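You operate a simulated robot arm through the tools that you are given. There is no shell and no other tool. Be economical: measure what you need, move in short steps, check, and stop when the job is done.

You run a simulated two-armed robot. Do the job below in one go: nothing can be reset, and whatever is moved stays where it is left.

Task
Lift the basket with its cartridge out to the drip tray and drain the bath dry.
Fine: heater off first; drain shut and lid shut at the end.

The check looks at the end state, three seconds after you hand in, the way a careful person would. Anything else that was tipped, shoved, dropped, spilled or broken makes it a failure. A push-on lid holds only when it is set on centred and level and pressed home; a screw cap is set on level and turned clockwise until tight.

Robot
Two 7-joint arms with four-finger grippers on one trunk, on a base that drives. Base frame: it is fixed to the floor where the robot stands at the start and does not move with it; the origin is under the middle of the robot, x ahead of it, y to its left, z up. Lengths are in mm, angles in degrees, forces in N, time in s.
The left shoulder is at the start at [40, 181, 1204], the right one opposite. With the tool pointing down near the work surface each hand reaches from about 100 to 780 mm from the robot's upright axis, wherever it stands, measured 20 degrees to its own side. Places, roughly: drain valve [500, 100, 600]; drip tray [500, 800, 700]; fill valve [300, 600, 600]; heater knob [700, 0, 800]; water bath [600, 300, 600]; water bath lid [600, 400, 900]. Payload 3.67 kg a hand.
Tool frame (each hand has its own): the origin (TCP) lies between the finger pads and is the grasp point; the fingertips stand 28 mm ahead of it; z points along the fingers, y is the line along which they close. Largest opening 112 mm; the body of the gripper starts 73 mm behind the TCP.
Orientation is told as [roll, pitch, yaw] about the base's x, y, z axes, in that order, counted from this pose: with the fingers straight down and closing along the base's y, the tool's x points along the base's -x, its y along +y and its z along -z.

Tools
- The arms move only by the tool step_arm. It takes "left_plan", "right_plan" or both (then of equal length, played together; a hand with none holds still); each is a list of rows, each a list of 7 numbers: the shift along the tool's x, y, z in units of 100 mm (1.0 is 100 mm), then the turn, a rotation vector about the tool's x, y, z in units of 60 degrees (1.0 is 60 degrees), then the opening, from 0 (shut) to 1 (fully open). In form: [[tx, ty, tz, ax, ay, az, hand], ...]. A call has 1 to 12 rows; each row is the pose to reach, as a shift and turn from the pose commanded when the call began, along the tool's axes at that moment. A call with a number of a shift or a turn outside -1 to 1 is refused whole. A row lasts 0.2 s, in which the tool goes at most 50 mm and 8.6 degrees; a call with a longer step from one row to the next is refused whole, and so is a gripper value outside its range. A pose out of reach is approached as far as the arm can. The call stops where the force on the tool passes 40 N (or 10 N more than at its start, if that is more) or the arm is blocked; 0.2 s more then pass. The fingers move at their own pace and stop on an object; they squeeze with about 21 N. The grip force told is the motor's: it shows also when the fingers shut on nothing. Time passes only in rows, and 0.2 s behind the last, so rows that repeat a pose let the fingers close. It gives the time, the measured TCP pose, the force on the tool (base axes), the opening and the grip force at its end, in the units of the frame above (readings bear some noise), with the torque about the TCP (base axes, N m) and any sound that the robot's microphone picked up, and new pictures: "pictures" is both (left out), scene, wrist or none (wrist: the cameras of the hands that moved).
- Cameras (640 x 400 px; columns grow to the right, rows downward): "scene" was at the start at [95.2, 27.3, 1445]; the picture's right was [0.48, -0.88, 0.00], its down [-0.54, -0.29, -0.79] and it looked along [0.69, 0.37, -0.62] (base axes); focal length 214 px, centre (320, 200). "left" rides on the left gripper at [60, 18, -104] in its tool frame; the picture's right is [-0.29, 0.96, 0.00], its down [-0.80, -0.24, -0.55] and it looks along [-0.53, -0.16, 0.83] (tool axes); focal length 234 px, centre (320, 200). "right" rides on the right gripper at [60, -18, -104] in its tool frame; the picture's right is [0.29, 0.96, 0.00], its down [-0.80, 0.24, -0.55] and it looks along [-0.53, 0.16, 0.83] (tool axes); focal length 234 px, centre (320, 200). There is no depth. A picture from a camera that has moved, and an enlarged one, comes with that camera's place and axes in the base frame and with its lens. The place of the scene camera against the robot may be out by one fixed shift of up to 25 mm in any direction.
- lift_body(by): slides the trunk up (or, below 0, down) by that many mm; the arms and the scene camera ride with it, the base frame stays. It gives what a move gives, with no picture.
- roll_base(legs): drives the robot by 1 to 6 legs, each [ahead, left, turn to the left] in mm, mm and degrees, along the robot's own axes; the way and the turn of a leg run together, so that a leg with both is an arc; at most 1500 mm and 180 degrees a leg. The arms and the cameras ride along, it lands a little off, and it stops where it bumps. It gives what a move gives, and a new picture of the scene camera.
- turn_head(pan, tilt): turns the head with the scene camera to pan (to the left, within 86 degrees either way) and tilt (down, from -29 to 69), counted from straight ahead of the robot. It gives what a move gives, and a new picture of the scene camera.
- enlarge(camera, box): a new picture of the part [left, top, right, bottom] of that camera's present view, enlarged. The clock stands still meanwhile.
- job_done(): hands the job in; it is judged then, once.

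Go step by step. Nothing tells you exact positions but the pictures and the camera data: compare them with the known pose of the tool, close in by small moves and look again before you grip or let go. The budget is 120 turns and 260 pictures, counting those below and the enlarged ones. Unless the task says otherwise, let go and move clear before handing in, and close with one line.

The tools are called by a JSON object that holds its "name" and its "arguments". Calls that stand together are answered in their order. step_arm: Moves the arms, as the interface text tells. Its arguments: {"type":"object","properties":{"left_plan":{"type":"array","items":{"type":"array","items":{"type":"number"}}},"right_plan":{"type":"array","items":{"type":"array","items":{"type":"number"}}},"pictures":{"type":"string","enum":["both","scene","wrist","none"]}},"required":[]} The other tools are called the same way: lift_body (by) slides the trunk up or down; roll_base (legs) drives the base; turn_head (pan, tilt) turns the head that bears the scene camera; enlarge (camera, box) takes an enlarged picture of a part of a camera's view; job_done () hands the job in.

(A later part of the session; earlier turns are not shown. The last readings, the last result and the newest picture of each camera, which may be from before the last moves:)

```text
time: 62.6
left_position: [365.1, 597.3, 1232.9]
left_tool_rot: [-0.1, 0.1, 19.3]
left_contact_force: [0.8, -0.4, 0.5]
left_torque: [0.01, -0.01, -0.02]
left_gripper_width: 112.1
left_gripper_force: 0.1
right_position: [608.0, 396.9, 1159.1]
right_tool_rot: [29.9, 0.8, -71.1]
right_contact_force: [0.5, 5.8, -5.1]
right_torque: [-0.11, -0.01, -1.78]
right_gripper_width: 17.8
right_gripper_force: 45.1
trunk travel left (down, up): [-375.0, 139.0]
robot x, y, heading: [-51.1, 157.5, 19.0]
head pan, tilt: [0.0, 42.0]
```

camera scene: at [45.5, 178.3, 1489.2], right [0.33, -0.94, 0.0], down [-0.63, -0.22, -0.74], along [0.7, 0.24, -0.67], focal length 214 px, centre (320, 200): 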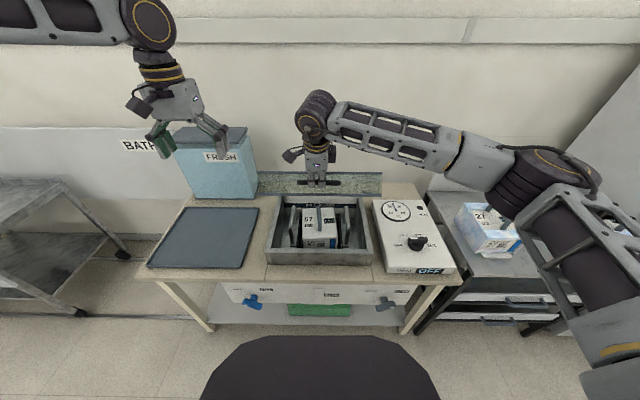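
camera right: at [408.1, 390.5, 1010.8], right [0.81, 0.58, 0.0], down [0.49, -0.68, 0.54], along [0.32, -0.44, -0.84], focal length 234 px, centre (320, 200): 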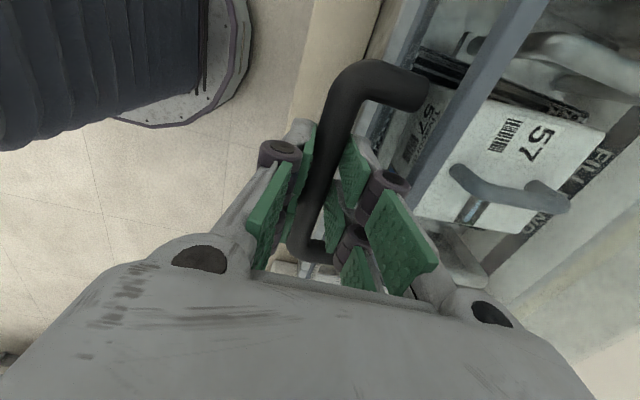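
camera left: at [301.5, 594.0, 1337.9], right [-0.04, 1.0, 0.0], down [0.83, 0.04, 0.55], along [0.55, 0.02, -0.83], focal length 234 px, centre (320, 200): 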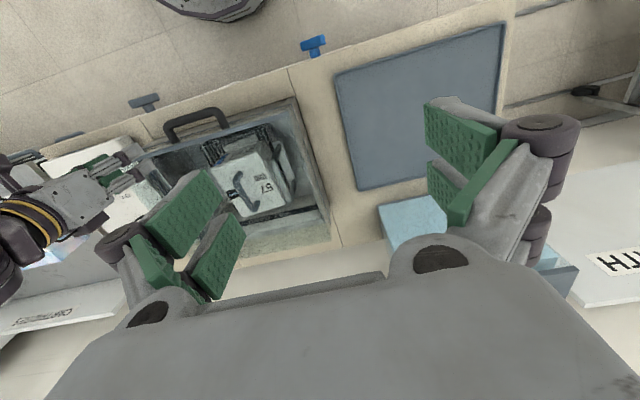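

{"name": "step_arm", "arguments": {"right_plan": [[0, 0.13, 0.0, -0.03, 0, 0, 0], [0, 0.264, 0.002, -0.06, 0, 0, 0], [0, 0.395, 0.015, -0.1, 0, 0, 0], [0, 0.527, 0.027, -0.13, 0, 0, 0], [0, 0.657, 0.047, -0.16, 0, 0, 0], [0, 0.787, 0.067, -0.19, 0, 0, 0], [0, 0.97, 0.1, -0.2, 0, 0, 0]], "pictures": "both"}}

```text
time: 64.2
left_position: [364.9, 597.9, 1232.9]
left_tool_rot: [-0.1, 0.1, 19.4]
left_contact_force: [-0.3, 0.7, 0.3]
left_torque: [-0.01, 0.0, 0.02]
left_gripper_width: 112.1
left_gripper_force: 0.1
right_position: [693.1, 422.9, 1197.6]
right_tool_rot: [41.8, 0.7, -71.0]
right_contact_force: [2.9, 0.0, -5.4]
right_torque: [-0.03, 0.1, -0.12]
right_gripper_width: 17.2
right_gripper_force: 45.2
trunk travel left (down, up): [-375.0, 139.0]
robot x, y, heading: [-51.2, 152.1, 19.0]
head pan, tilt: [0.0, 42.0]
camera scene: at [47.0, 179.0, 1489.0], right [0.33, -0.94, 0.0], down [-0.63, -0.22, -0.74], along [0.7, 0.24, -0.67], focal length 214 px, centre (320, 200)
camera right: at [595.2, 452.1, 1263.8], right [0.58, 0.5, 0.64], down [0.08, -0.82, 0.56], along [0.81, -0.28, -0.52], focal length 234 px, centre (320, 200)
```

scene: 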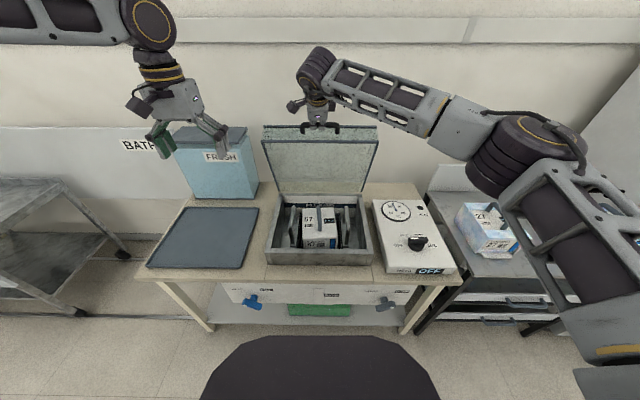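
right: 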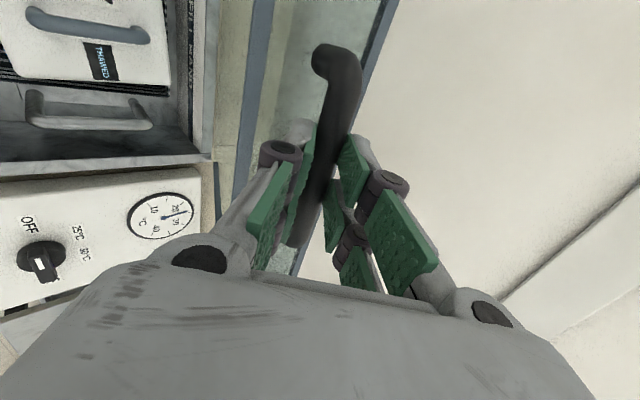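

{"name": "step_arm", "arguments": {"right_plan": [[0, 0.13, 0.065, -0.02, 0, 0, 0], [0, 0.254, 0.13, -0.04, 0, 0, 0], [0, 0.365, 0.2, -0.06, 0, 0, 0], [0, 0.475, 0.272, -0.08, 0, 0, 0], [0, 0.58, 0.348, -0.1, 0, 0, 0], [0, 0.69, 0.424, -0.1, 0, 0, 0], [0, 0.79, 0.51, -0.1, 0, 0, 0], [0, 0.893, 0.592, -0.1, 0, 0, 0]], "pictures": "scene"}}

```text
time: 66.0
left_position: [360.0, 594.7, 1236.3]
left_tool_rot: [-0.2, -0.1, 19.2]
left_contact_force: [0.8, -0.4, -0.7]
left_torque: [-0.01, 0.06, 0.0]
left_gripper_width: 112.0
left_gripper_force: 0.1
right_position: [786.9, 455.7, 1219.8]
right_tool_rot: [48.2, 0.8, -71.0]
right_contact_force: [-20.3, -10.1, 16.1]
right_torque: [-0.56, 0.24, -0.62]
right_gripper_width: 0.1
right_gripper_force: 35.6
trunk travel left (down, up): [-375.0, 139.0]
robot x, y, heading: [-53.0, 157.2, 19.0]
head pan, tilt: [0.0, 42.0]
camera scene: at [39.7, 176.9, 1489.7], right [0.33, -0.94, 0.0], down [-0.63, -0.22, -0.75], along [0.7, 0.24, -0.67], focal length 214 px, centre (320, 200)
```

scene: 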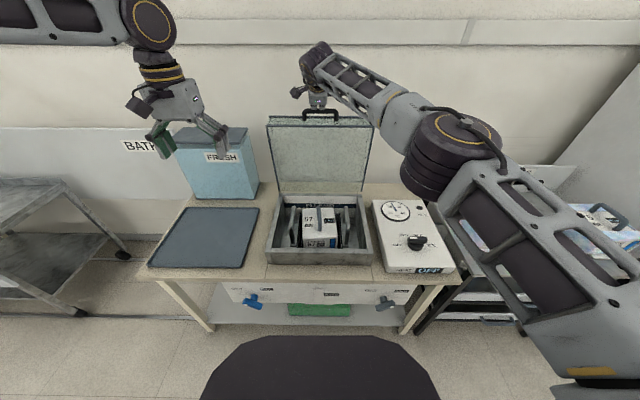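

The grip slipped off near the top; the lid seems to have reached its stop. Looking before backing off.

{"name": "enlarge", "arguments": {"camera": "right", "box": [0, 0, 640, 400]}}

{"name": "enlarge", "arguments": {"camera": "scene", "box": [250, 60, 400, 200]}}

```text
1.00 times, centred on (320, 200) of right (not enlarged: the box is as wide or as high as the picture)
camera zoom: at [682.9, 482.7, 1277.0], right [0.51, 0.47, 0.72], down [0.02, -0.84, 0.54], along [0.86, -0.26, -0.44], focal length 234 px, centre (320, 200)
```

zoom: 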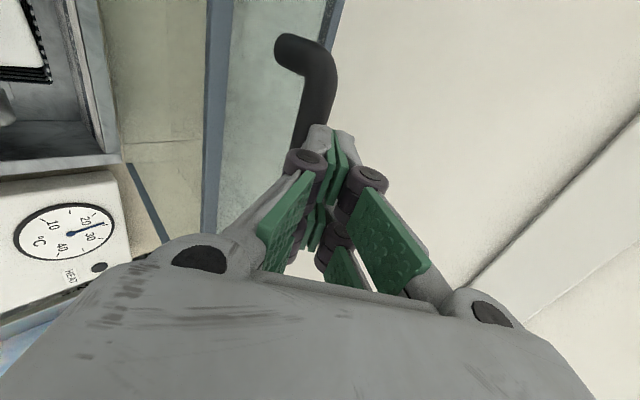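

```text
2.86 times, centred on (325, 130) of scene
camera zoom: at [39.7, 176.9, 1489.7], right [0.33, -0.94, 0.0], down [-0.63, -0.22, -0.75], along [0.7, 0.24, -0.67], focal length 613 px, centre (306, 400)
```

zoom: 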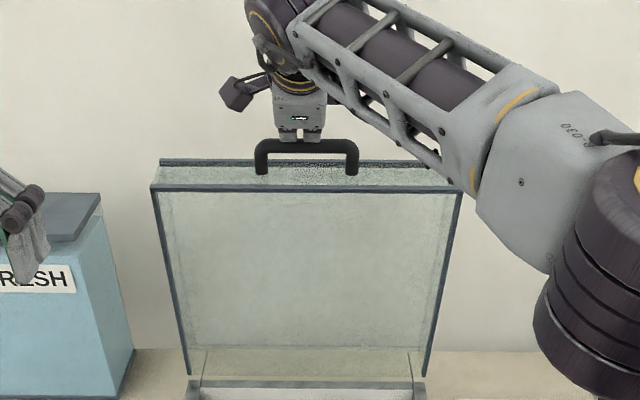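

The lid stands at about vertical with its mass behind the hinge. I'll ease back slowly and check that it stays.

{"name": "step_arm", "arguments": {"right_plan": [[0, 0, -0.05, 0, 0, 0, 0], [0, 0, -0.1, 0, 0, 0, 0], [0, 0, -0.15, 0, 0, 0, 0], [0, 0, -0.25, 0, 0, 0, 0], [0, 0, -0.4, 0, 0, 0, 0]], "pictures": "both"}}

```text
time: 67.2
left_position: [363.3, 596.5, 1233.4]
left_tool_rot: [-0.1, 0.1, 19.3]
left_contact_force: [0.0, 0.4, 0.9]
left_torque: [0.02, -0.02, -0.01]
left_gripper_width: 112.1
left_gripper_force: 0.1
right_position: [762.5, 447.2, 1241.8]
right_tool_rot: [48.0, 0.8, -71.0]
right_contact_force: [-0.4, 1.0, 1.0]
right_torque: [-0.03, 0.0, 0.02]
right_gripper_width: 0.2
right_gripper_force: 35.7
trunk travel left (down, up): [-375.0, 139.0]
robot x, y, heading: [-50.6, 160.1, 19.1]
head pan, tilt: [0.0, 42.0]
camera scene: at [45.1, 177.8, 1489.2], right [0.33, -0.94, 0.0], down [-0.63, -0.22, -0.74], along [0.7, 0.24, -0.67], focal length 214 px, centre (320, 200)
camera right: at [659.5, 473.4, 1297.9], right [0.52, 0.47, 0.71], down [0.02, -0.84, 0.54], along [0.86, -0.26, -0.45], focal length 234 px, centre (320, 200)
```

scene: 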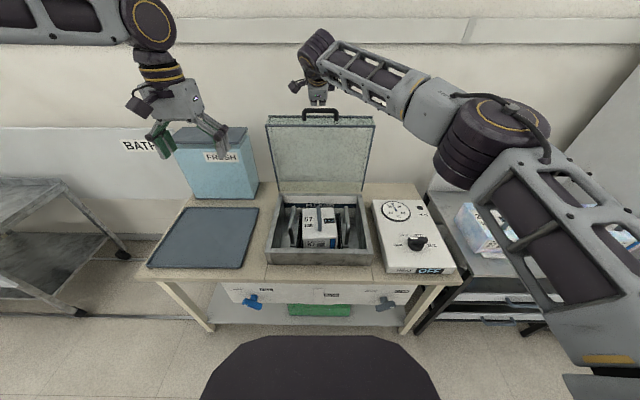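
right: 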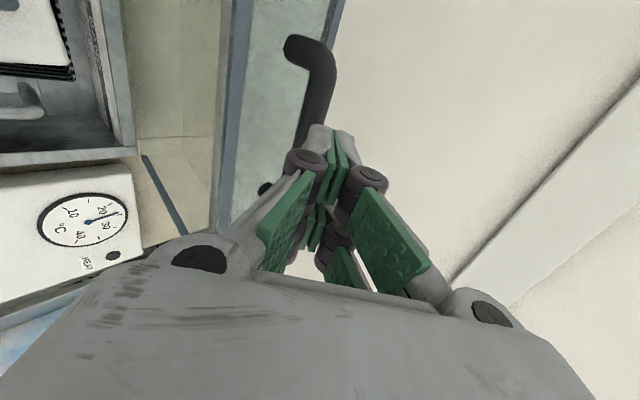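

The lid stays open. Now withdraw the right hand, straighten it and return the fingers to closing across the bench.

{"name": "step_arm", "arguments": {"right_plan": [[0, -0.1, -0.3, 0.13, 0, 0, 0], [0, -0.2, -0.6, 0.26, 0, 0, 0], [0, -0.4, -0.9, 0.39, 0, 0, 0.3], [0, -0.7, -1, 0.52, 0, 0, 0.6], [0, -1, -1, 0.65, 0, 0, 0.6], [0, -1, -1, 0.78, 0, 0, 0.6], [0, -1, -1, 0.8, 0, 0, 0.6]], "pictures": "none"}}

{"name": "step_arm", "arguments": {"right_plan": [[0, -0.3, 0, 0, 0, -0.13, 0.6], [0, -0.6, 0, 0, 0, -0.26, 0.6], [0, -0.9, 0, 0, 0, -0.39, 0.6], [0, -1, 0, 0, 0, -0.52, 0.6], [0, -1, 0, 0, 0, -0.65, 0.6], [0, -1, 0, 0, 0, -0.78, 0.6], [0, -1, 0, 0, 0, -0.91, 0.6]], "pictures": "none"}}

{"name": "step_arm", "arguments": {"right_plan": [[0, 0, 0, 0, 0, -0.13, 0.6], [0, 0, 0, 0, 0, -0.26, 0.6], [0, 0, 0, 0, 0, -0.39, 0.6], [0, 0, 0, 0, 0, -0.52, 0.6], [0, 0, 0, 0, 0, -0.6, 0.6]], "pictures": "both"}}

```text
time: 68.8
left_position: [364.2, 594.5, 1234.4]
left_tool_rot: [0.0, 0.2, 19.1]
left_contact_force: [-0.5, -0.6, -0.1]
left_torque: [0.02, 0.01, 0.01]
left_gripper_width: 112.1
left_gripper_force: 0.0
right_position: [624.3, 393.9, 1232.5]
right_tool_rot: [-0.1, 0.8, -71.1]
right_contact_force: [1.0, -0.6, 0.0]
right_torque: [0.06, 0.07, 0.0]
right_gripper_width: 67.4
right_gripper_force: 0.0
right hand out of reach, approached as far as the arm can: row 7
trunk travel left (down, up): [-375.0, 139.0]
robot x, y, heading: [-48.6, 155.9, 19.2]
head pan, tilt: [0.0, 42.0]
```

```text
time: 70.4
left_position: [364.0, 596.3, 1232.7]
left_tool_rot: [-0.1, 0.1, 19.3]
left_contact_force: [0.3, -0.1, 0.6]
left_torque: [-0.02, 0.02, 0.0]
left_gripper_width: 112.1
left_gripper_force: 0.0
right_position: [528.8, 363.0, 1231.7]
right_tool_rot: [0.4, 0.5, -16.3]
right_contact_force: [-0.3, 0.3, 0.4]
right_torque: [-0.02, 0.02, 0.01]
right_gripper_width: 67.1
right_gripper_force: 0.0
trunk travel left (down, up): [-375.0, 139.0]
robot x, y, heading: [-51.9, 160.8, 19.1]
head pan, tilt: [0.0, 42.0]
```

```text
time: 71.6
left_position: [364.0, 596.0, 1233.6]
left_tool_rot: [-0.1, 0.1, 19.3]
left_contact_force: [0.2, -0.1, 0.3]
left_torque: [0.01, -0.04, -0.01]
left_gripper_width: 112.1
left_gripper_force: 0.0
right_position: [528.5, 364.0, 1230.7]
right_tool_rot: [0.7, 0.1, 19.7]
right_contact_force: [-0.1, 0.0, 0.5]
right_torque: [-0.01, -0.01, -0.03]
right_gripper_width: 66.9
right_gripper_force: 0.0
trunk travel left (down, up): [-375.0, 139.0]
robot x, y, heading: [-51.6, 160.8, 19.0]
head pan, tilt: [0.0, 42.0]
camera scene: at [45.7, 178.4, 1489.2], right [0.33, -0.94, 0.0], down [-0.63, -0.22, -0.74], along [0.7, 0.24, -0.67], focal length 214 px, centre (320, 200)
camera right: at [479.1, 324.5, 1335.3], right [-0.59, 0.8, 0.01], down [0.67, 0.49, 0.56], along [0.44, 0.34, -0.83], focal length 234 px, centre (320, 200)
```

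scene: 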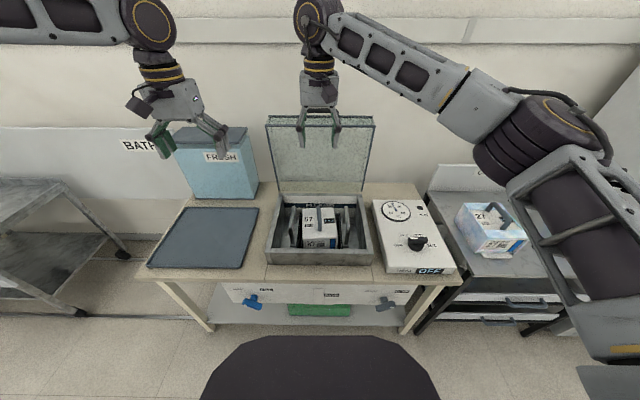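
right: 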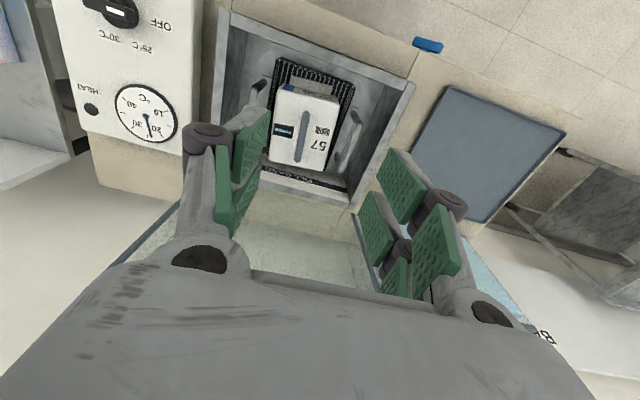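

{"name": "enlarge", "arguments": {"camera": "right", "box": [210, 0, 430, 210]}}

{"name": "enlarge", "arguments": {"camera": "scene", "box": [260, 180, 380, 270]}}

```text
1.90 times, centred on (320, 105) of right
camera zoom: at [479.1, 324.5, 1335.3], right [-0.59, 0.8, 0.01], down [0.67, 0.49, 0.56], along [0.44, 0.34, -0.83], focal length 446 px, centre (320, 381)
```

zoom: 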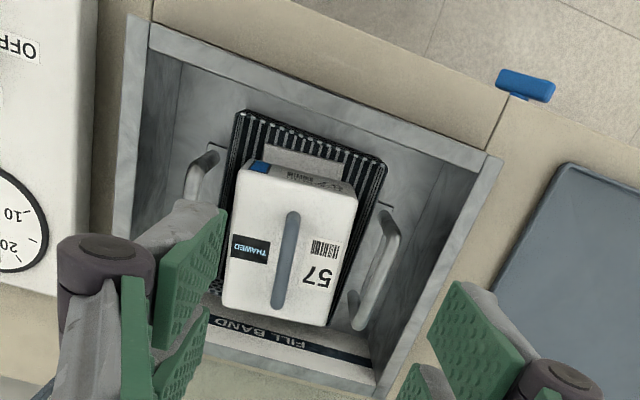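

```text
4.44 times, centred on (320, 225) of scene
camera zoom: at [45.7, 178.4, 1489.2], right [0.33, -0.94, 0.0], down [-0.63, -0.22, -0.74], along [0.7, 0.24, -0.67], focal length 953 px, centre (320, 89)
```

zoom: 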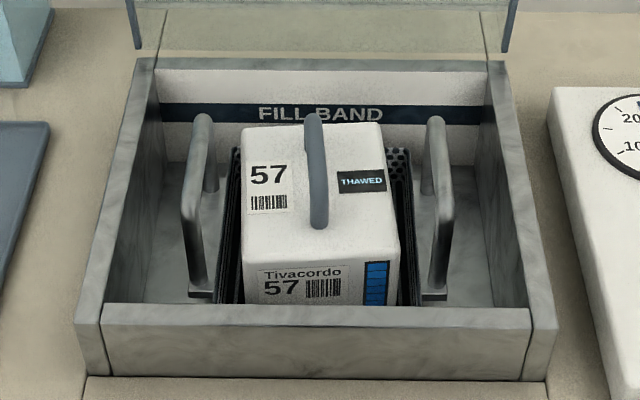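

Bath is dry; the basket has two side handles running front-to-back at roughly v≈277 and v≈55 (bench frame). I'll bring both hands above them.

{"name": "step_arm", "arguments": {"left_plan": [[-0.19, -0.2, 0.24, 0, 0, 0, 0.6], [-0.38, -0.4, 0.48, 0, 0, 0, 0.6], [-0.57, -0.6, 0.72, 0, 0, 0, 0.6], [-0.75, -0.82, 0.96, 0, 0, 0, 0.6]], "right_plan": [[-0.09, -0.14, 0.24, 0, 0, 0, 0.6], [-0.18, -0.28, 0.48, 0, 0, 0, 0.6], [-0.27, -0.42, 0.72, 0, 0, 0, 0.6], [-0.35, -0.57, 0.96, 0, 0, 0, 0.6]], "pictures": "wrist"}}

```text
time: 72.6
left_position: [464.9, 542.4, 1138.6]
left_tool_rot: [0.1, 0.2, 19.3]
left_contact_force: [0.4, 0.1, -0.6]
left_torque: [0.01, 0.01, 0.04]
left_gripper_width: 67.3
left_gripper_force: 0.1
right_position: [583.7, 321.8, 1131.8]
right_tool_rot: [0.9, 0.2, 19.6]
right_contact_force: [0.3, -0.4, 1.7]
right_torque: [0.0, 0.04, -0.01]
right_gripper_width: 67.2
right_gripper_force: 0.0
trunk travel left (down, up): [-375.0, 139.0]
robot x, y, heading: [-48.8, 156.2, 19.4]
head pan, tilt: [0.0, 42.0]
camera right: at [533.7, 283.5, 1235.9], right [-0.59, 0.81, 0.01], down [0.68, 0.49, 0.55], along [0.44, 0.34, -0.83], focal length 234 px, centre (320, 200)
camera left: at [402.4, 540.4, 1242.9], right [-0.04, 1.0, 0.0], down [0.83, 0.04, 0.55], along [0.55, 0.02, -0.83], focal length 234 px, centre (320, 200)
```

right: 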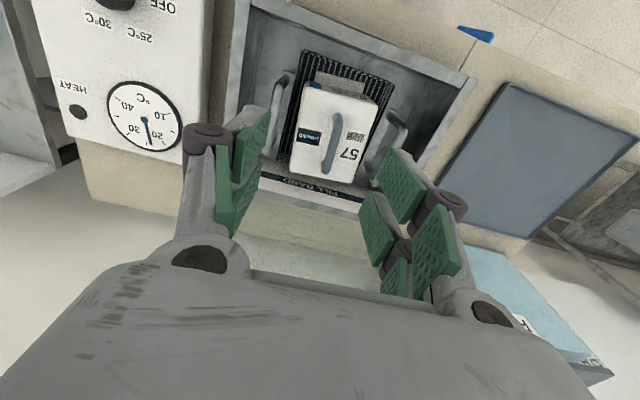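
left: 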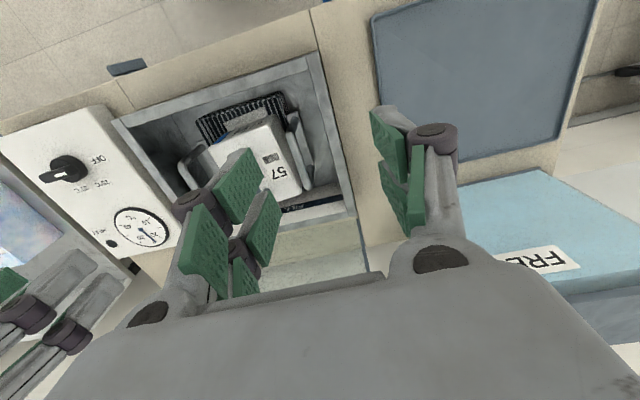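

{"name": "enlarge", "arguments": {"camera": "right", "box": [230, 20, 430, 210]}}

{"name": "enlarge", "arguments": {"camera": "left", "box": [140, 60, 360, 240]}}

```text
2.11 times, centred on (330, 115) of right
camera zoom: at [533.7, 283.5, 1235.9], right [-0.59, 0.81, 0.01], down [0.68, 0.49, 0.55], along [0.44, 0.34, -0.83], focal length 493 px, centre (299, 379)
```

zoom: 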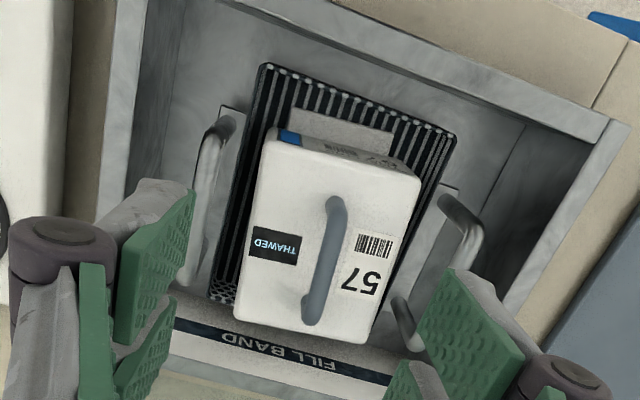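

```text
2.22 times, centred on (250, 150) of left
camera zoom: at [402.4, 540.4, 1242.9], right [-0.04, 1.0, 0.0], down [0.83, 0.04, 0.55], along [0.55, 0.02, -0.83], focal length 520 px, centre (476, 311)
```

zoom: 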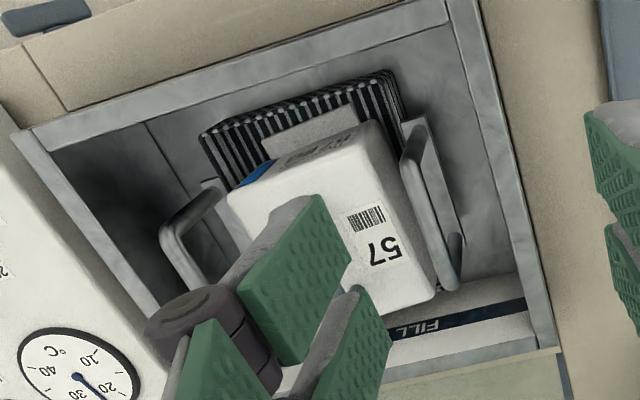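

Handle top bars run from u≈676 to 794 at v≈279 (left) and v≈45 (right), z≈818. I'll lower the trunk (to leave lift travel) and line the hands up above them.

{"name": "lift_body", "arguments": {"by": -150}}

{"name": "step_arm", "arguments": {"left_plan": [[-0.3, -0.27, 0.05, 0, 0, 0, 0.5], [-0.6, -0.54, 0.1, 0, 0, 0, 0.4], [-0.98, -0.79, 0.2, 0, 0, 0, 0.35]], "right_plan": [[-0.25, -0.22, 0.05, 0, 0, 0, 0.5], [-0.5, -0.44, 0.1, 0, 0, 0, 0.4], [-0.76, -0.66, 0.2, 0, 0, 0, 0.35]], "pictures": "both"}}

```text
time: 74.4
left_position: [462.5, 543.7, 991.4]
left_tool_rot: [-0.1, 0.1, 19.3]
left_contact_force: [0.0, 0.5, -0.4]
left_torque: [0.0, -0.01, -0.01]
left_gripper_width: 67.2
left_gripper_force: 0.0
right_position: [580.9, 321.0, 987.4]
right_tool_rot: [0.7, 0.0, 19.5]
right_contact_force: [-0.1, 0.0, 0.0]
right_torque: [-0.01, -0.01, 0.02]
right_gripper_width: 67.2
right_gripper_force: 0.0
trunk travel left (down, up): [-225.0, 289.0]
robot x, y, heading: [-48.9, 159.8, 19.4]
head pan, tilt: [0.0, 42.0]
```

```text
time: 75.2
left_position: [497.8, 530.9, 977.8]
left_tool_rot: [-0.1, 0.0, 19.4]
left_contact_force: [0.6, -0.5, 0.3]
left_torque: [-0.01, 0.04, 0.02]
left_gripper_width: 39.3
left_gripper_force: 0.0
left hand out of reach, approached as far as the arm can: row 2, 3
right_position: [673.6, 285.6, 964.4]
right_tool_rot: [0.9, 0.3, 19.6]
right_contact_force: [-0.7, -0.4, 0.0]
right_torque: [-0.01, 0.04, 0.03]
right_gripper_width: 39.1
right_gripper_force: 0.0
trunk travel left (down, up): [-225.0, 289.0]
robot x, y, heading: [-51.4, 155.0, 19.1]
head pan, tilt: [0.0, 42.0]
camera scene: at [46.9, 178.6, 1340.3], right [0.33, -0.94, 0.0], down [-0.63, -0.22, -0.74], along [0.7, 0.24, -0.67], focal length 214 px, centre (320, 200)
camera right: at [623.8, 246.7, 1068.0], right [-0.59, 0.81, 0.01], down [0.67, 0.49, 0.55], along [0.44, 0.34, -0.83], focal length 234 px, centre (320, 200)
camera left: at [435.3, 528.2, 1082.1], right [-0.04, 1.0, 0.0], down [0.83, 0.04, 0.55], along [0.55, 0.02, -0.83], focal length 234 px, centre (320, 200)
```

scene: 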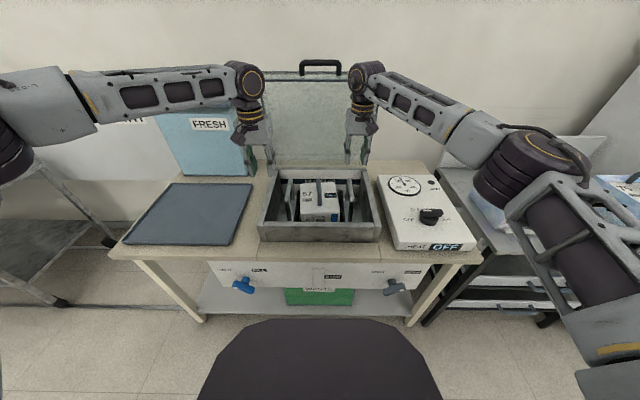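
right: 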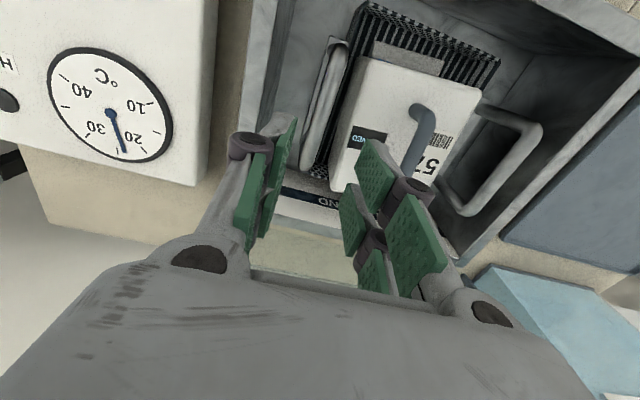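
left: 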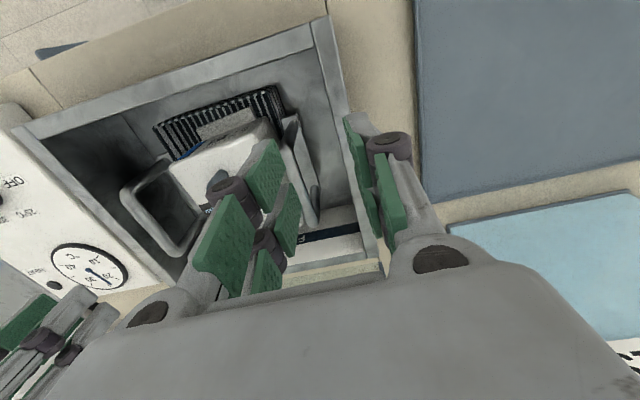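

The left hand hit a reach limit; I'll drive 40 mm closer (still clear of the valves) and adjust.

{"name": "roll_base", "arguments": {"legs": [[40, 0, 0]]}}

{"name": "step_arm", "arguments": {"left_plan": [[-0.1, -0.2, 0, 0, 0, 0, 0.35], [-0.2, -0.4, 0, 0, 0, 0, 0.35], [-0.35, -0.57, 0, 0, 0, 0, 0.35], [-0.5, -0.57, 0, 0, 0, 0, 0.35]], "right_plan": [[0.1, 0, 0, 0.01, 0, 0, 0.35], [0.2, 0, 0, 0.015, 0, 0, 0.35], [0.35, 0, 0, 0.015, 0, 0, 0.35], [0.35, 0, 0, 0.015, 0, 0, 0.35]], "pictures": "wrist"}}

```text
time: 76.1
left_position: [534.6, 542.3, 978.1]
left_tool_rot: [-0.1, 0.0, 19.3]
left_contact_force: [0.1, -0.2, 0.4]
left_torque: [-0.01, 0.01, -0.03]
left_gripper_width: 39.1
left_gripper_force: 0.1
right_position: [709.2, 299.3, 965.7]
right_tool_rot: [0.8, 0.1, 19.6]
right_contact_force: [0.3, -0.5, 0.1]
right_torque: [0.01, 0.04, 0.0]
right_gripper_width: 39.1
right_gripper_force: 0.1
trunk travel left (down, up): [-225.0, 289.0]
robot x, y, heading: [-14.6, 169.6, 19.2]
head pan, tilt: [0.0, 42.0]
camera scene: at [82.5, 191.2, 1340.4], right [0.33, -0.94, 0.0], down [-0.63, -0.22, -0.74], along [0.7, 0.24, -0.67], focal length 214 px, centre (320, 200)
```

scene: 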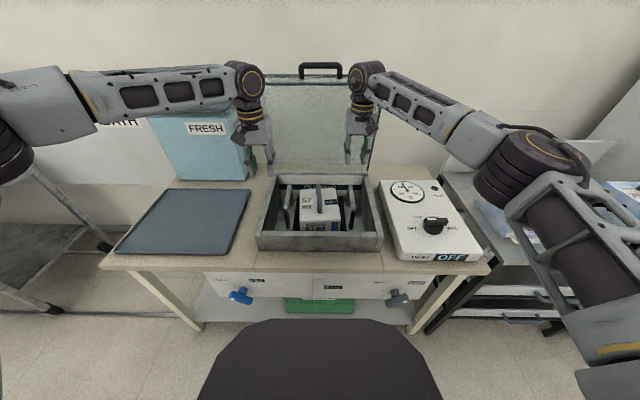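

```text
time: 77.1
left_position: [528.9, 530.4, 982.3]
left_tool_rot: [-0.2, 0.0, 19.3]
left_contact_force: [0.3, 0.6, 0.1]
left_torque: [-0.02, 0.0, 0.0]
left_gripper_width: 39.2
left_gripper_force: 0.1
left hand out of reach, approached as far as the arm can: row 1, 2, 3, 4
right_position: [675.3, 287.5, 966.4]
right_tool_rot: [-0.2, 0.1, 19.7]
right_contact_force: [0.2, 0.3, -0.5]
right_torque: [0.02, -0.05, 0.04]
right_gripper_width: 39.2
right_gripper_force: 0.0
trunk travel left (down, up): [-225.0, 289.0]
robot x, y, heading: [-16.4, 171.4, 18.9]
head pan, tilt: [0.0, 42.0]
camera right: at [625.2, 249.5, 1069.7], right [-0.59, 0.81, 0.0], down [0.67, 0.5, 0.55], along [0.45, 0.32, -0.83], focal length 234 px, centre (320, 200)
camera left: at [466.5, 528.1, 1087.0], right [-0.04, 1.0, 0.0], down [0.83, 0.04, 0.56], along [0.56, 0.02, -0.83], focal length 234 px, centre (320, 200)
```

right: 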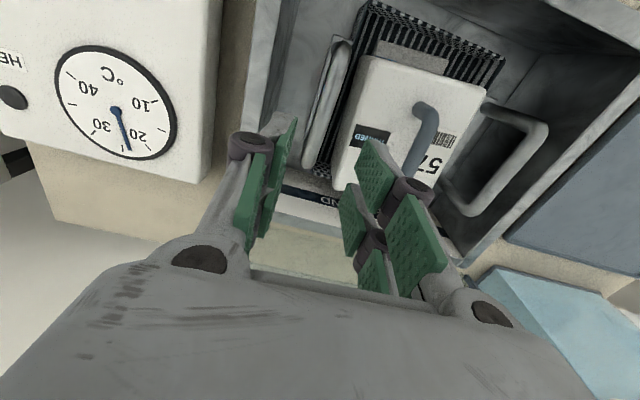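
left: 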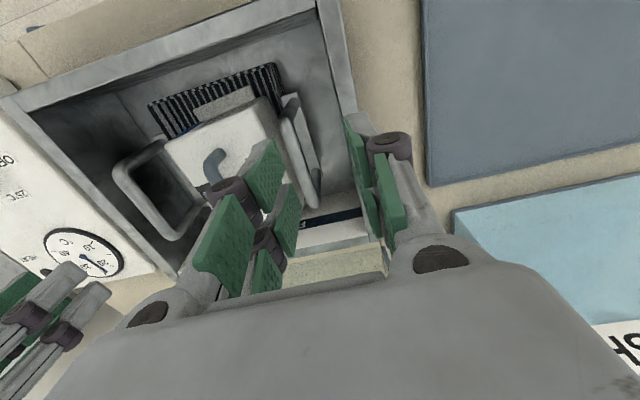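

The left arm is at a posture limit there. I'll raise it, move across, and come down again.

{"name": "step_arm", "arguments": {"left_plan": [[0, 0, -0.4, 0, 0, 0, 0.35], [0, 0, -0.8, 0, 0, 0, 0.35], [0, -0.15, -1, 0, 0, 0, 0.35], [-0.1, -0.3, -1, 0, 0, 0, 0.35], [-0.2, -0.47, -1, 0, 0, 0, 0.35], [-0.4, -0.47, -1, 0, 0, 0, 0.35], [-0.6, -0.47, -1, 0, 0, 0, 0.35]], "pictures": "none"}}

```text
time: 78.7
left_position: [524.5, 532.4, 1068.1]
left_tool_rot: [-0.2, 0.0, 19.4]
left_contact_force: [0.7, 0.3, 0.1]
left_torque: [0.01, -0.02, 0.01]
left_gripper_width: 38.8
left_gripper_force: 0.1
left hand out of reach, approached as far as the arm can: row 2, 3, 4, 5, 6, 7
right_position: [675.8, 287.0, 966.0]
right_tool_rot: [-0.2, 0.2, 19.7]
right_contact_force: [0.0, -0.2, -0.1]
right_torque: [-0.01, 0.0, 0.01]
right_gripper_width: 39.1
right_gripper_force: 0.0
trunk travel left (down, up): [-225.0, 289.0]
robot x, y, heading: [-12.4, 167.9, 19.1]
head pan, tilt: [0.0, 42.0]
```

{"name": "step_arm", "arguments": {"left_plan": [[0, 0, 0.1, 0, 0, -0.12, 0.35], [0, 0, 0.2, 0, 0, -0.24, 0.35], [0, 0, 0.2, 0, 0, -0.36, 0.35], [0, -0.15, 0.2, 0, 0, -0.36, 0.35], [0, -0.3, 0.2, 0, 0, -0.36, 0.35], [-0.2, -0.47, 0.2, 0, 0, -0.36, 0.35], [-0.4, -0.47, 0.2, 0, 0, -0.36, 0.35], [-0.6, -0.47, 0.2, 0, 0, -0.36, 0.35]], "pictures": "none"}}

```text
time: 80.5
left_position: [527.7, 531.4, 1044.6]
left_tool_rot: [-0.2, 0.0, 40.9]
left_contact_force: [-0.2, 0.2, 0.6]
left_torque: [0.01, -0.01, -0.03]
left_gripper_width: 39.2
left_gripper_force: 0.0
left hand out of reach, approached as far as the arm can: row 4, 5, 6, 7, 8
right_position: [675.7, 285.7, 966.1]
right_tool_rot: [-0.2, 0.1, 19.6]
right_contact_force: [-0.1, 0.0, 0.7]
right_torque: [-0.01, 0.0, 0.02]
right_gripper_width: 39.2
right_gripper_force: 0.0
trunk travel left (down, up): [-225.0, 289.0]
robot x, y, heading: [-14.8, 173.8, 18.9]
head pan, tilt: [0.0, 42.0]
```

Still limited. I'll retract the left hand toward the robot, shift it across, then extend forward to get a better arm posture.

{"name": "step_arm", "arguments": {"left_plan": [[0.2, 0.1, 0, 0, 0, 0.12, 0.35], [0.45, 0.2, 0, 0, 0, 0.24, 0.35], [0.7, 0.3, 0, 0, 0, 0.36, 0.35], [1, 0.37, 0, 0, 0, 0.36, 0.35]], "pictures": "none"}}

{"name": "step_arm", "arguments": {"left_plan": [[0.4, 0, 0, 0, 0, 0, 0.35], [0.8, -0.1, 0, 0, 0, 0, 0.35], [1, -0.4, 0, 0, 0, 0, 0.35], [1, -0.7, 0, 0, 0, 0, 0.35], [1, -1, 0, 0, 0, 0, 0.35]], "pictures": "none"}}

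```text
time: 81.5
left_position: [425.6, 495.3, 1042.0]
left_tool_rot: [-0.1, 0.0, 19.3]
left_contact_force: [-0.1, -0.7, 0.4]
left_torque: [0.03, -0.02, 0.02]
left_gripper_width: 39.2
left_gripper_force: 0.1
right_position: [674.7, 286.1, 968.1]
right_tool_rot: [-0.2, 0.0, 19.6]
right_contact_force: [-0.5, -0.9, 0.1]
right_torque: [-0.01, -0.01, 0.01]
right_gripper_width: 39.1
right_gripper_force: 0.1
trunk travel left (down, up): [-225.0, 289.0]
robot x, y, heading: [-15.5, 171.8, 19.1]
head pan, tilt: [0.0, 42.0]
```

```text
time: 82.7
left_position: [368.9, 369.3, 1041.1]
left_tool_rot: [-0.1, 0.0, 19.4]
left_contact_force: [0.8, -0.4, 0.2]
left_torque: [0.02, 0.02, -0.02]
left_gripper_width: 39.2
left_gripper_force: 0.3
right_position: [678.8, 286.9, 964.4]
right_tool_rot: [-0.2, 0.2, 19.6]
right_contact_force: [0.7, 0.2, -0.1]
right_torque: [-0.02, 0.03, 0.0]
right_gripper_width: 39.0
right_gripper_force: 0.2
trunk travel left (down, up): [-225.0, 289.0]
robot x, y, heading: [-15.8, 171.8, 19.4]
head pan, tilt: [0.0, 42.0]
```

{"name": "step_arm", "arguments": {"left_plan": [[-0.35, 0.1, 0, 0, 0, 0, 0.35], [-0.7, 0.15, 0, 0, 0, 0, 0.35], [-1, 0.2, 0, 0, 0, 0, 0.35]], "pictures": "none"}}

{"name": "step_arm", "arguments": {"left_plan": [[-0.35, 0.1, 0, 0, 0, 0, 0.35], [-0.7, 0.15, 0, 0, 0, 0, 0.35], [-1, 0.25, 0, 0, 0, 0, 0.35]], "pictures": "scene"}}

```text
time: 83.5
left_position: [457.8, 418.7, 1041.0]
left_tool_rot: [-0.2, 0.0, 19.4]
left_contact_force: [0.5, -0.3, -0.8]
left_torque: [0.0, 0.03, 0.0]
left_gripper_width: 39.1
left_gripper_force: 0.0
right_position: [675.7, 288.0, 966.5]
right_tool_rot: [-0.1, 0.2, 19.6]
right_contact_force: [-0.3, 0.0, 0.5]
right_torque: [-0.02, 0.04, 0.01]
right_gripper_width: 39.0
right_gripper_force: 0.0
trunk travel left (down, up): [-225.0, 289.0]
robot x, y, heading: [-13.1, 170.3, 19.2]
head pan, tilt: [0.0, 42.0]
```

```text
time: 84.3
left_position: [511.8, 493.2, 1036.4]
left_tool_rot: [-0.4, 0.0, 19.1]
left_contact_force: [-0.2, 0.1, -0.5]
left_torque: [0.0, 0.01, 0.01]
left_gripper_width: 39.2
left_gripper_force: 0.1
left hand out of reach, approached as far as the arm can: row 1, 2, 3
right_position: [676.6, 285.9, 965.5]
right_tool_rot: [-0.2, 0.1, 19.6]
right_contact_force: [0.0, 0.7, -0.5]
right_torque: [-0.01, 0.02, -0.03]
right_gripper_width: 39.1
right_gripper_force: 0.1
trunk travel left (down, up): [-225.0, 289.0]
robot x, y, heading: [-13.1, 168.4, 19.1]
head pan, tilt: [0.0, 42.0]
camera scene: at [83.1, 191.8, 1340.3], right [0.33, -0.94, 0.0], down [-0.63, -0.22, -0.74], along [0.7, 0.24, -0.67], focal length 214 px, centre (320, 200)
```

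scene: 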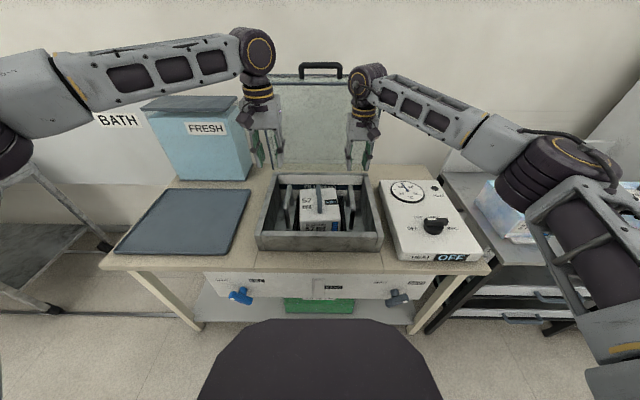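

Left reach forward is limited with the fingers vertical; leaning the hand forward about 25° gives extra reach while the fingers still close across the bar.

{"name": "step_arm", "arguments": {"left_plan": [[0, 0, 0, 0, -0.12, 0, 0.35], [0, 0, 0, 0, -0.24, 0, 0.35], [-0.05, 0, 0, 0, -0.36, 0, 0.35], [-0.3, -0.05, 0.1, 0, -0.42, 0, 0.35], [-0.6, -0.1, 0.2, 0, -0.42, 0, 0.35], [-0.89, -0.17, 0.3, 0, -0.42, 0, 0.35]], "pictures": "wrist"}}

```text
time: 85.7
left_position: [594.8, 508.7, 1007.9]
left_tool_rot: [-0.3, -25.3, 19.4]
left_contact_force: [-0.1, 1.2, 1.1]
left_torque: [0.02, -0.01, -0.03]
left_gripper_width: 39.3
left_gripper_force: 0.2
left hand out of reach, approached as far as the arm can: row 6
right_position: [677.3, 287.7, 965.6]
right_tool_rot: [-0.2, 0.3, 19.7]
right_contact_force: [0.7, 0.7, -1.1]
right_torque: [0.01, 0.02, 0.0]
right_gripper_width: 39.0
right_gripper_force: 0.0
trunk travel left (down, up): [-225.0, 289.0]
robot x, y, heading: [-15.7, 172.6, 19.1]
head pan, tilt: [0.0, 42.0]
camera left: at [495.1, 495.0, 1076.6], right [-0.07, 0.99, 0.12], down [0.53, -0.06, 0.84], along [0.84, 0.12, -0.52], focal length 234 px, centre (320, 200)
```

left: 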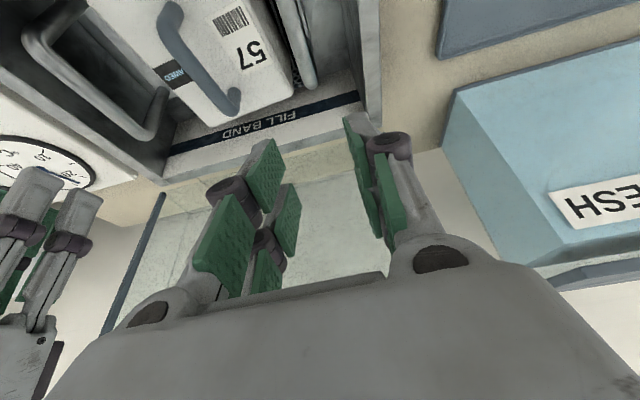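

Left hand is now over its handle (u≈730, v≈283), right at (733, 47). Descending both partway.

{"name": "step_arm", "arguments": {"left_plan": [[0.12, -0.045, 0.29, 0, 0, 0, 0.35], [0.24, -0.045, 0.58, 0, 0, 0, 0.35], [0.36, -0.045, 0.88, 0, 0, 0, 0.35]], "right_plan": [[0, 0, 0.3, 0, 0, 0, 0.35], [0, 0, 0.6, 0, 0, 0, 0.35], [0, 0, 0.9, 0, 0, 0, 0.35]], "pictures": "both"}}

{"name": "enlarge", "arguments": {"camera": "scene", "box": [240, 130, 400, 260]}}

```text
time: 86.5
left_position: [583.4, 515.3, 918.1]
left_tool_rot: [-0.3, -25.2, 19.2]
left_contact_force: [0.6, 0.3, 0.2]
left_torque: [-0.04, 0.0, -0.02]
left_gripper_width: 39.2
left_gripper_force: 0.1
left hand out of reach, approached as far as the arm can: row 1, 2, 3
right_position: [677.6, 286.3, 874.6]
right_tool_rot: [-0.2, 0.2, 19.6]
right_contact_force: [0.7, 0.9, -0.3]
right_torque: [0.0, 0.03, 0.02]
right_gripper_width: 39.4
right_gripper_force: 0.0
trunk travel left (down, up): [-225.0, 289.0]
robot x, y, heading: [-18.3, 169.9, 19.1]
head pan, tilt: [0.0, 42.0]
camera scene: at [83.6, 191.6, 1340.3], right [0.33, -0.94, 0.0], down [-0.63, -0.22, -0.74], along [0.7, 0.24, -0.67], focal length 214 px, centre (320, 200)
camera right: at [626.8, 248.8, 977.7], right [-0.59, 0.81, 0.0], down [0.67, 0.5, 0.55], along [0.45, 0.32, -0.83], focal length 234 px, centre (320, 200)
camera left: at [484.6, 501.1, 986.5], right [-0.07, 0.99, 0.12], down [0.54, -0.06, 0.84], along [0.84, 0.12, -0.53], focal length 234 px, centre (320, 200)
```

scene: 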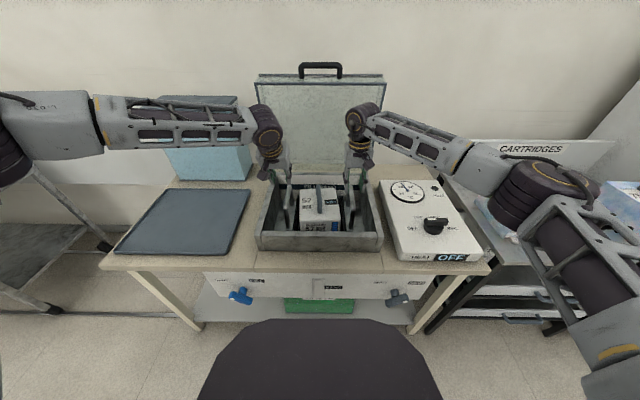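
right: 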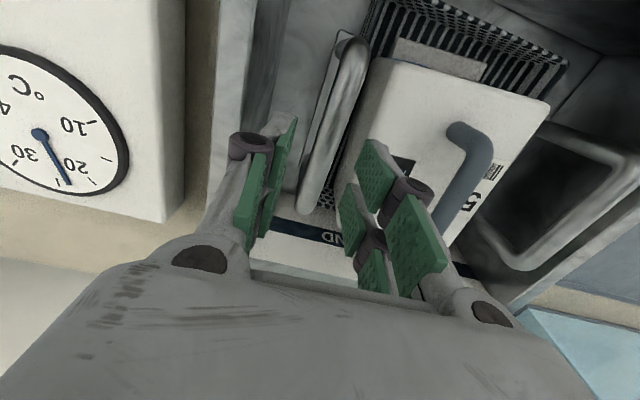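
left: 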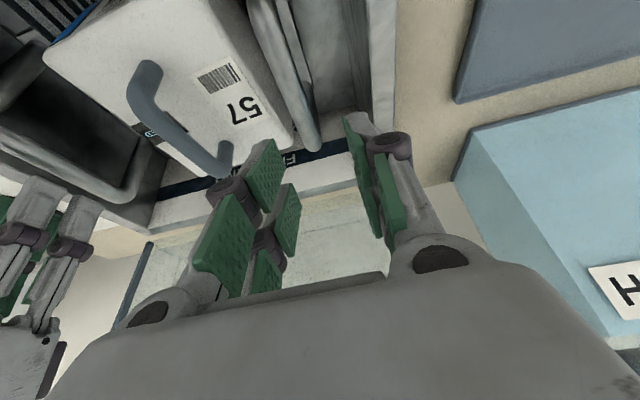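

```text
3.08 times, centred on (320, 195) of scene
camera zoom: at [83.6, 191.6, 1340.3], right [0.33, -0.94, 0.0], down [-0.63, -0.22, -0.74], along [0.7, 0.24, -0.67], focal length 660 px, centre (320, 215)
```

zoom: 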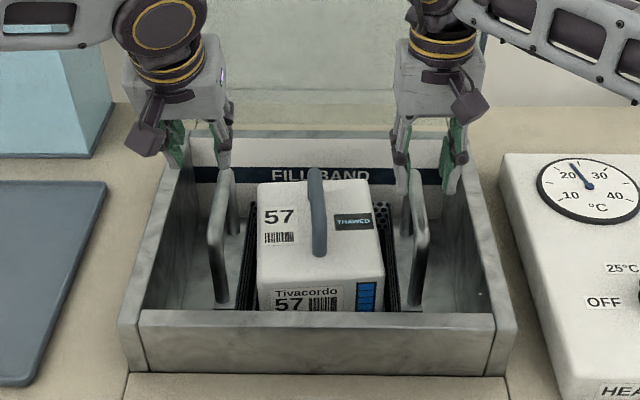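

Reaching down with the left arm costs reach, so I'll go back up and use the trunk to descend instead.

{"name": "step_arm", "arguments": {"left_plan": [[-0.12, -0.03, -0.25, 0, 0, 0, 0.35], [-0.25, -0.06, -0.5, 0, 0, 0, 0.35], [-0.4, -0.1, -0.8, 0, 0, 0, 0.35], [-0.44, -0.1, -0.8, 0, 0, 0, 0.35]], "right_plan": [[0, 0, -0.3, 0, 0, 0, 0.35], [0, 0, -0.6, 0, 0, 0, 0.35], [0, 0, -0.9, 0, 0, 0, 0.35], [0, 0, -1, 0, 0, 0, 0.35]], "pictures": "none"}}

```text
time: 87.5
left_position: [593.4, 508.2, 1010.5]
left_tool_rot: [-0.1, -25.1, 19.2]
left_contact_force: [-0.1, -0.2, -0.5]
left_torque: [0.0, 0.05, 0.01]
left_gripper_width: 39.6
left_gripper_force: 0.1
right_position: [677.5, 286.4, 975.9]
right_tool_rot: [-0.3, 0.1, 19.5]
right_contact_force: [0.7, -0.6, 0.0]
right_torque: [-0.02, 0.0, 0.04]
right_gripper_width: 39.3
right_gripper_force: 0.2
trunk travel left (down, up): [-225.0, 289.0]
robot x, y, heading: [-12.3, 170.2, 19.3]
head pan, tilt: [0.0, 42.0]
```

{"name": "step_arm", "arguments": {"left_plan": [[0, -0.02, 0, 0, 0, 0, 0.35], [0, -0.045, 0, 0, 0, 0, 0.35]], "right_plan": [[0.03, 0.02, -0.2, 0, 0, 0, 0.35], [0.05, 0.02, -0.35, 0, 0, 0, 0.35]], "pictures": "none"}}

{"name": "lift_body", "arguments": {"by": -135}}

{"name": "enlarge", "arguments": {"camera": "left", "box": [0, 0, 640, 400]}}

{"name": "enlarge", "arguments": {"camera": "right", "box": [0, 0, 640, 400]}}

{"name": "enlarge", "arguments": {"camera": "scene", "box": [240, 80, 400, 210]}}

```text
time: 88.1
left_position: [591.1, 505.4, 1008.4]
left_tool_rot: [-0.2, -25.2, 19.3]
left_contact_force: [-0.6, -0.5, -0.2]
left_torque: [-0.01, 0.02, -0.02]
left_gripper_width: 39.2
left_gripper_force: 0.1
left hand out of reach, approached as far as the arm can: row 2
right_position: [671.3, 286.2, 1010.6]
right_tool_rot: [0.0, 0.1, 19.6]
right_contact_force: [0.5, -0.3, 0.3]
right_torque: [0.01, -0.02, -0.01]
right_gripper_width: 39.0
right_gripper_force: 0.0
trunk travel left (down, up): [-225.0, 289.0]
robot x, y, heading: [-11.7, 172.9, 19.1]
head pan, tilt: [0.0, 42.0]
```

```text
time: 89.7
left_position: [590.7, 505.5, 873.5]
left_tool_rot: [-0.3, -25.3, 19.3]
left_contact_force: [0.1, 0.8, 0.3]
left_torque: [-0.03, 0.02, -0.01]
left_gripper_width: 39.4
left_gripper_force: 0.1
right_position: [672.0, 286.1, 874.9]
right_tool_rot: [-0.2, 0.1, 19.6]
right_contact_force: [0.6, -0.5, 0.7]
right_torque: [-0.05, -0.01, 0.02]
right_gripper_width: 39.2
right_gripper_force: 0.0
trunk travel left (down, up): [-90.0, 424.0]
robot x, y, heading: [-15.7, 166.7, 19.2]
head pan, tilt: [0.0, 42.0]
```

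```text
1.00 times, centred on (320, 200) of left (not enlarged: the box is as wide or as high as the picture)
camera zoom: at [491.8, 490.3, 942.5], right [-0.07, 0.99, 0.12], down [0.53, -0.06, 0.84], along [0.84, 0.12, -0.53], focal length 234 px, centre (320, 200)
```

zoom: 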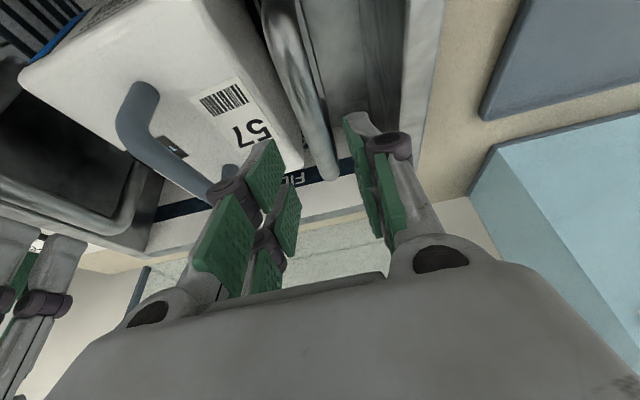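

```text
1.00 times, centred on (320, 200) of right (not enlarged: the box is as wide or as high as the picture)
camera zoom: at [620.5, 249.4, 978.3], right [-0.59, 0.81, 0.0], down [0.67, 0.49, 0.55], along [0.45, 0.33, -0.83], focal length 234 px, centre (320, 200)
```

zoom: 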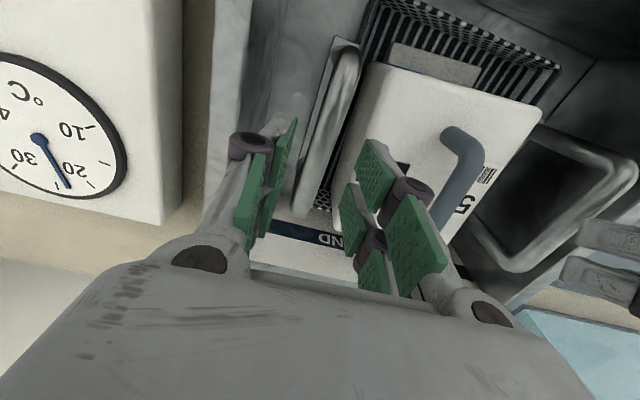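

```text
3.08 times, centred on (320, 145) of scene
camera zoom: at [82.4, 191.1, 1204.2], right [0.33, -0.94, 0.0], down [-0.63, -0.22, -0.74], along [0.7, 0.24, -0.67], focal length 660 px, centre (320, 369)
```

zoom: 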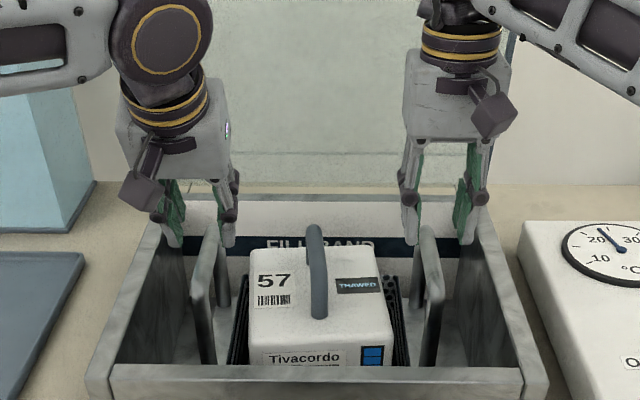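

Both hands straddle their bars within about 2 mm. Lower 57 mm with the trunk and close the fingers.

{"name": "lift_body", "arguments": {"by": -57}}

{"name": "enlarge", "arguments": {"camera": "scene", "box": [240, 60, 400, 190]}}

```text
time: 90.7
left_position: [591.0, 503.9, 817.3]
left_tool_rot: [-0.2, -25.3, 19.3]
left_contact_force: [-0.3, 0.3, 0.2]
left_torque: [-0.04, -0.01, 0.02]
left_gripper_width: 39.2
left_gripper_force: 0.0
right_position: [670.7, 285.9, 818.2]
right_tool_rot: [-0.2, 0.1, 19.5]
right_contact_force: [0.3, 0.3, 0.1]
right_torque: [-0.04, -0.01, 0.0]
right_gripper_width: 39.1
right_gripper_force: 0.0
trunk travel left (down, up): [-33.0, 481.0]
robot x, y, heading: [-14.0, 172.3, 19.2]
head pan, tilt: [0.0, 42.0]
```

```text
3.08 times, centred on (320, 125) of scene
camera zoom: at [82.3, 191.1, 1147.3], right [0.33, -0.94, 0.0], down [-0.63, -0.22, -0.74], along [0.7, 0.24, -0.67], focal length 660 px, centre (320, 431)
```

zoom: 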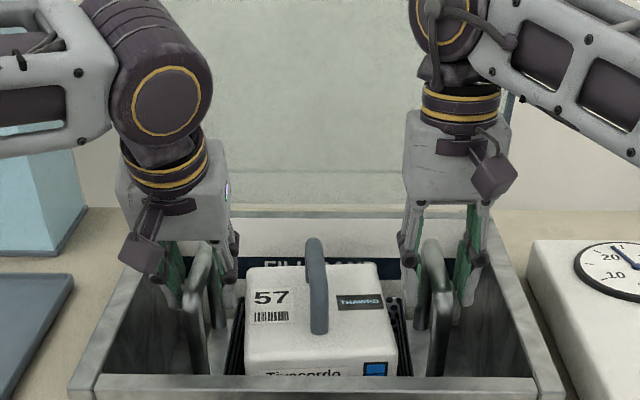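

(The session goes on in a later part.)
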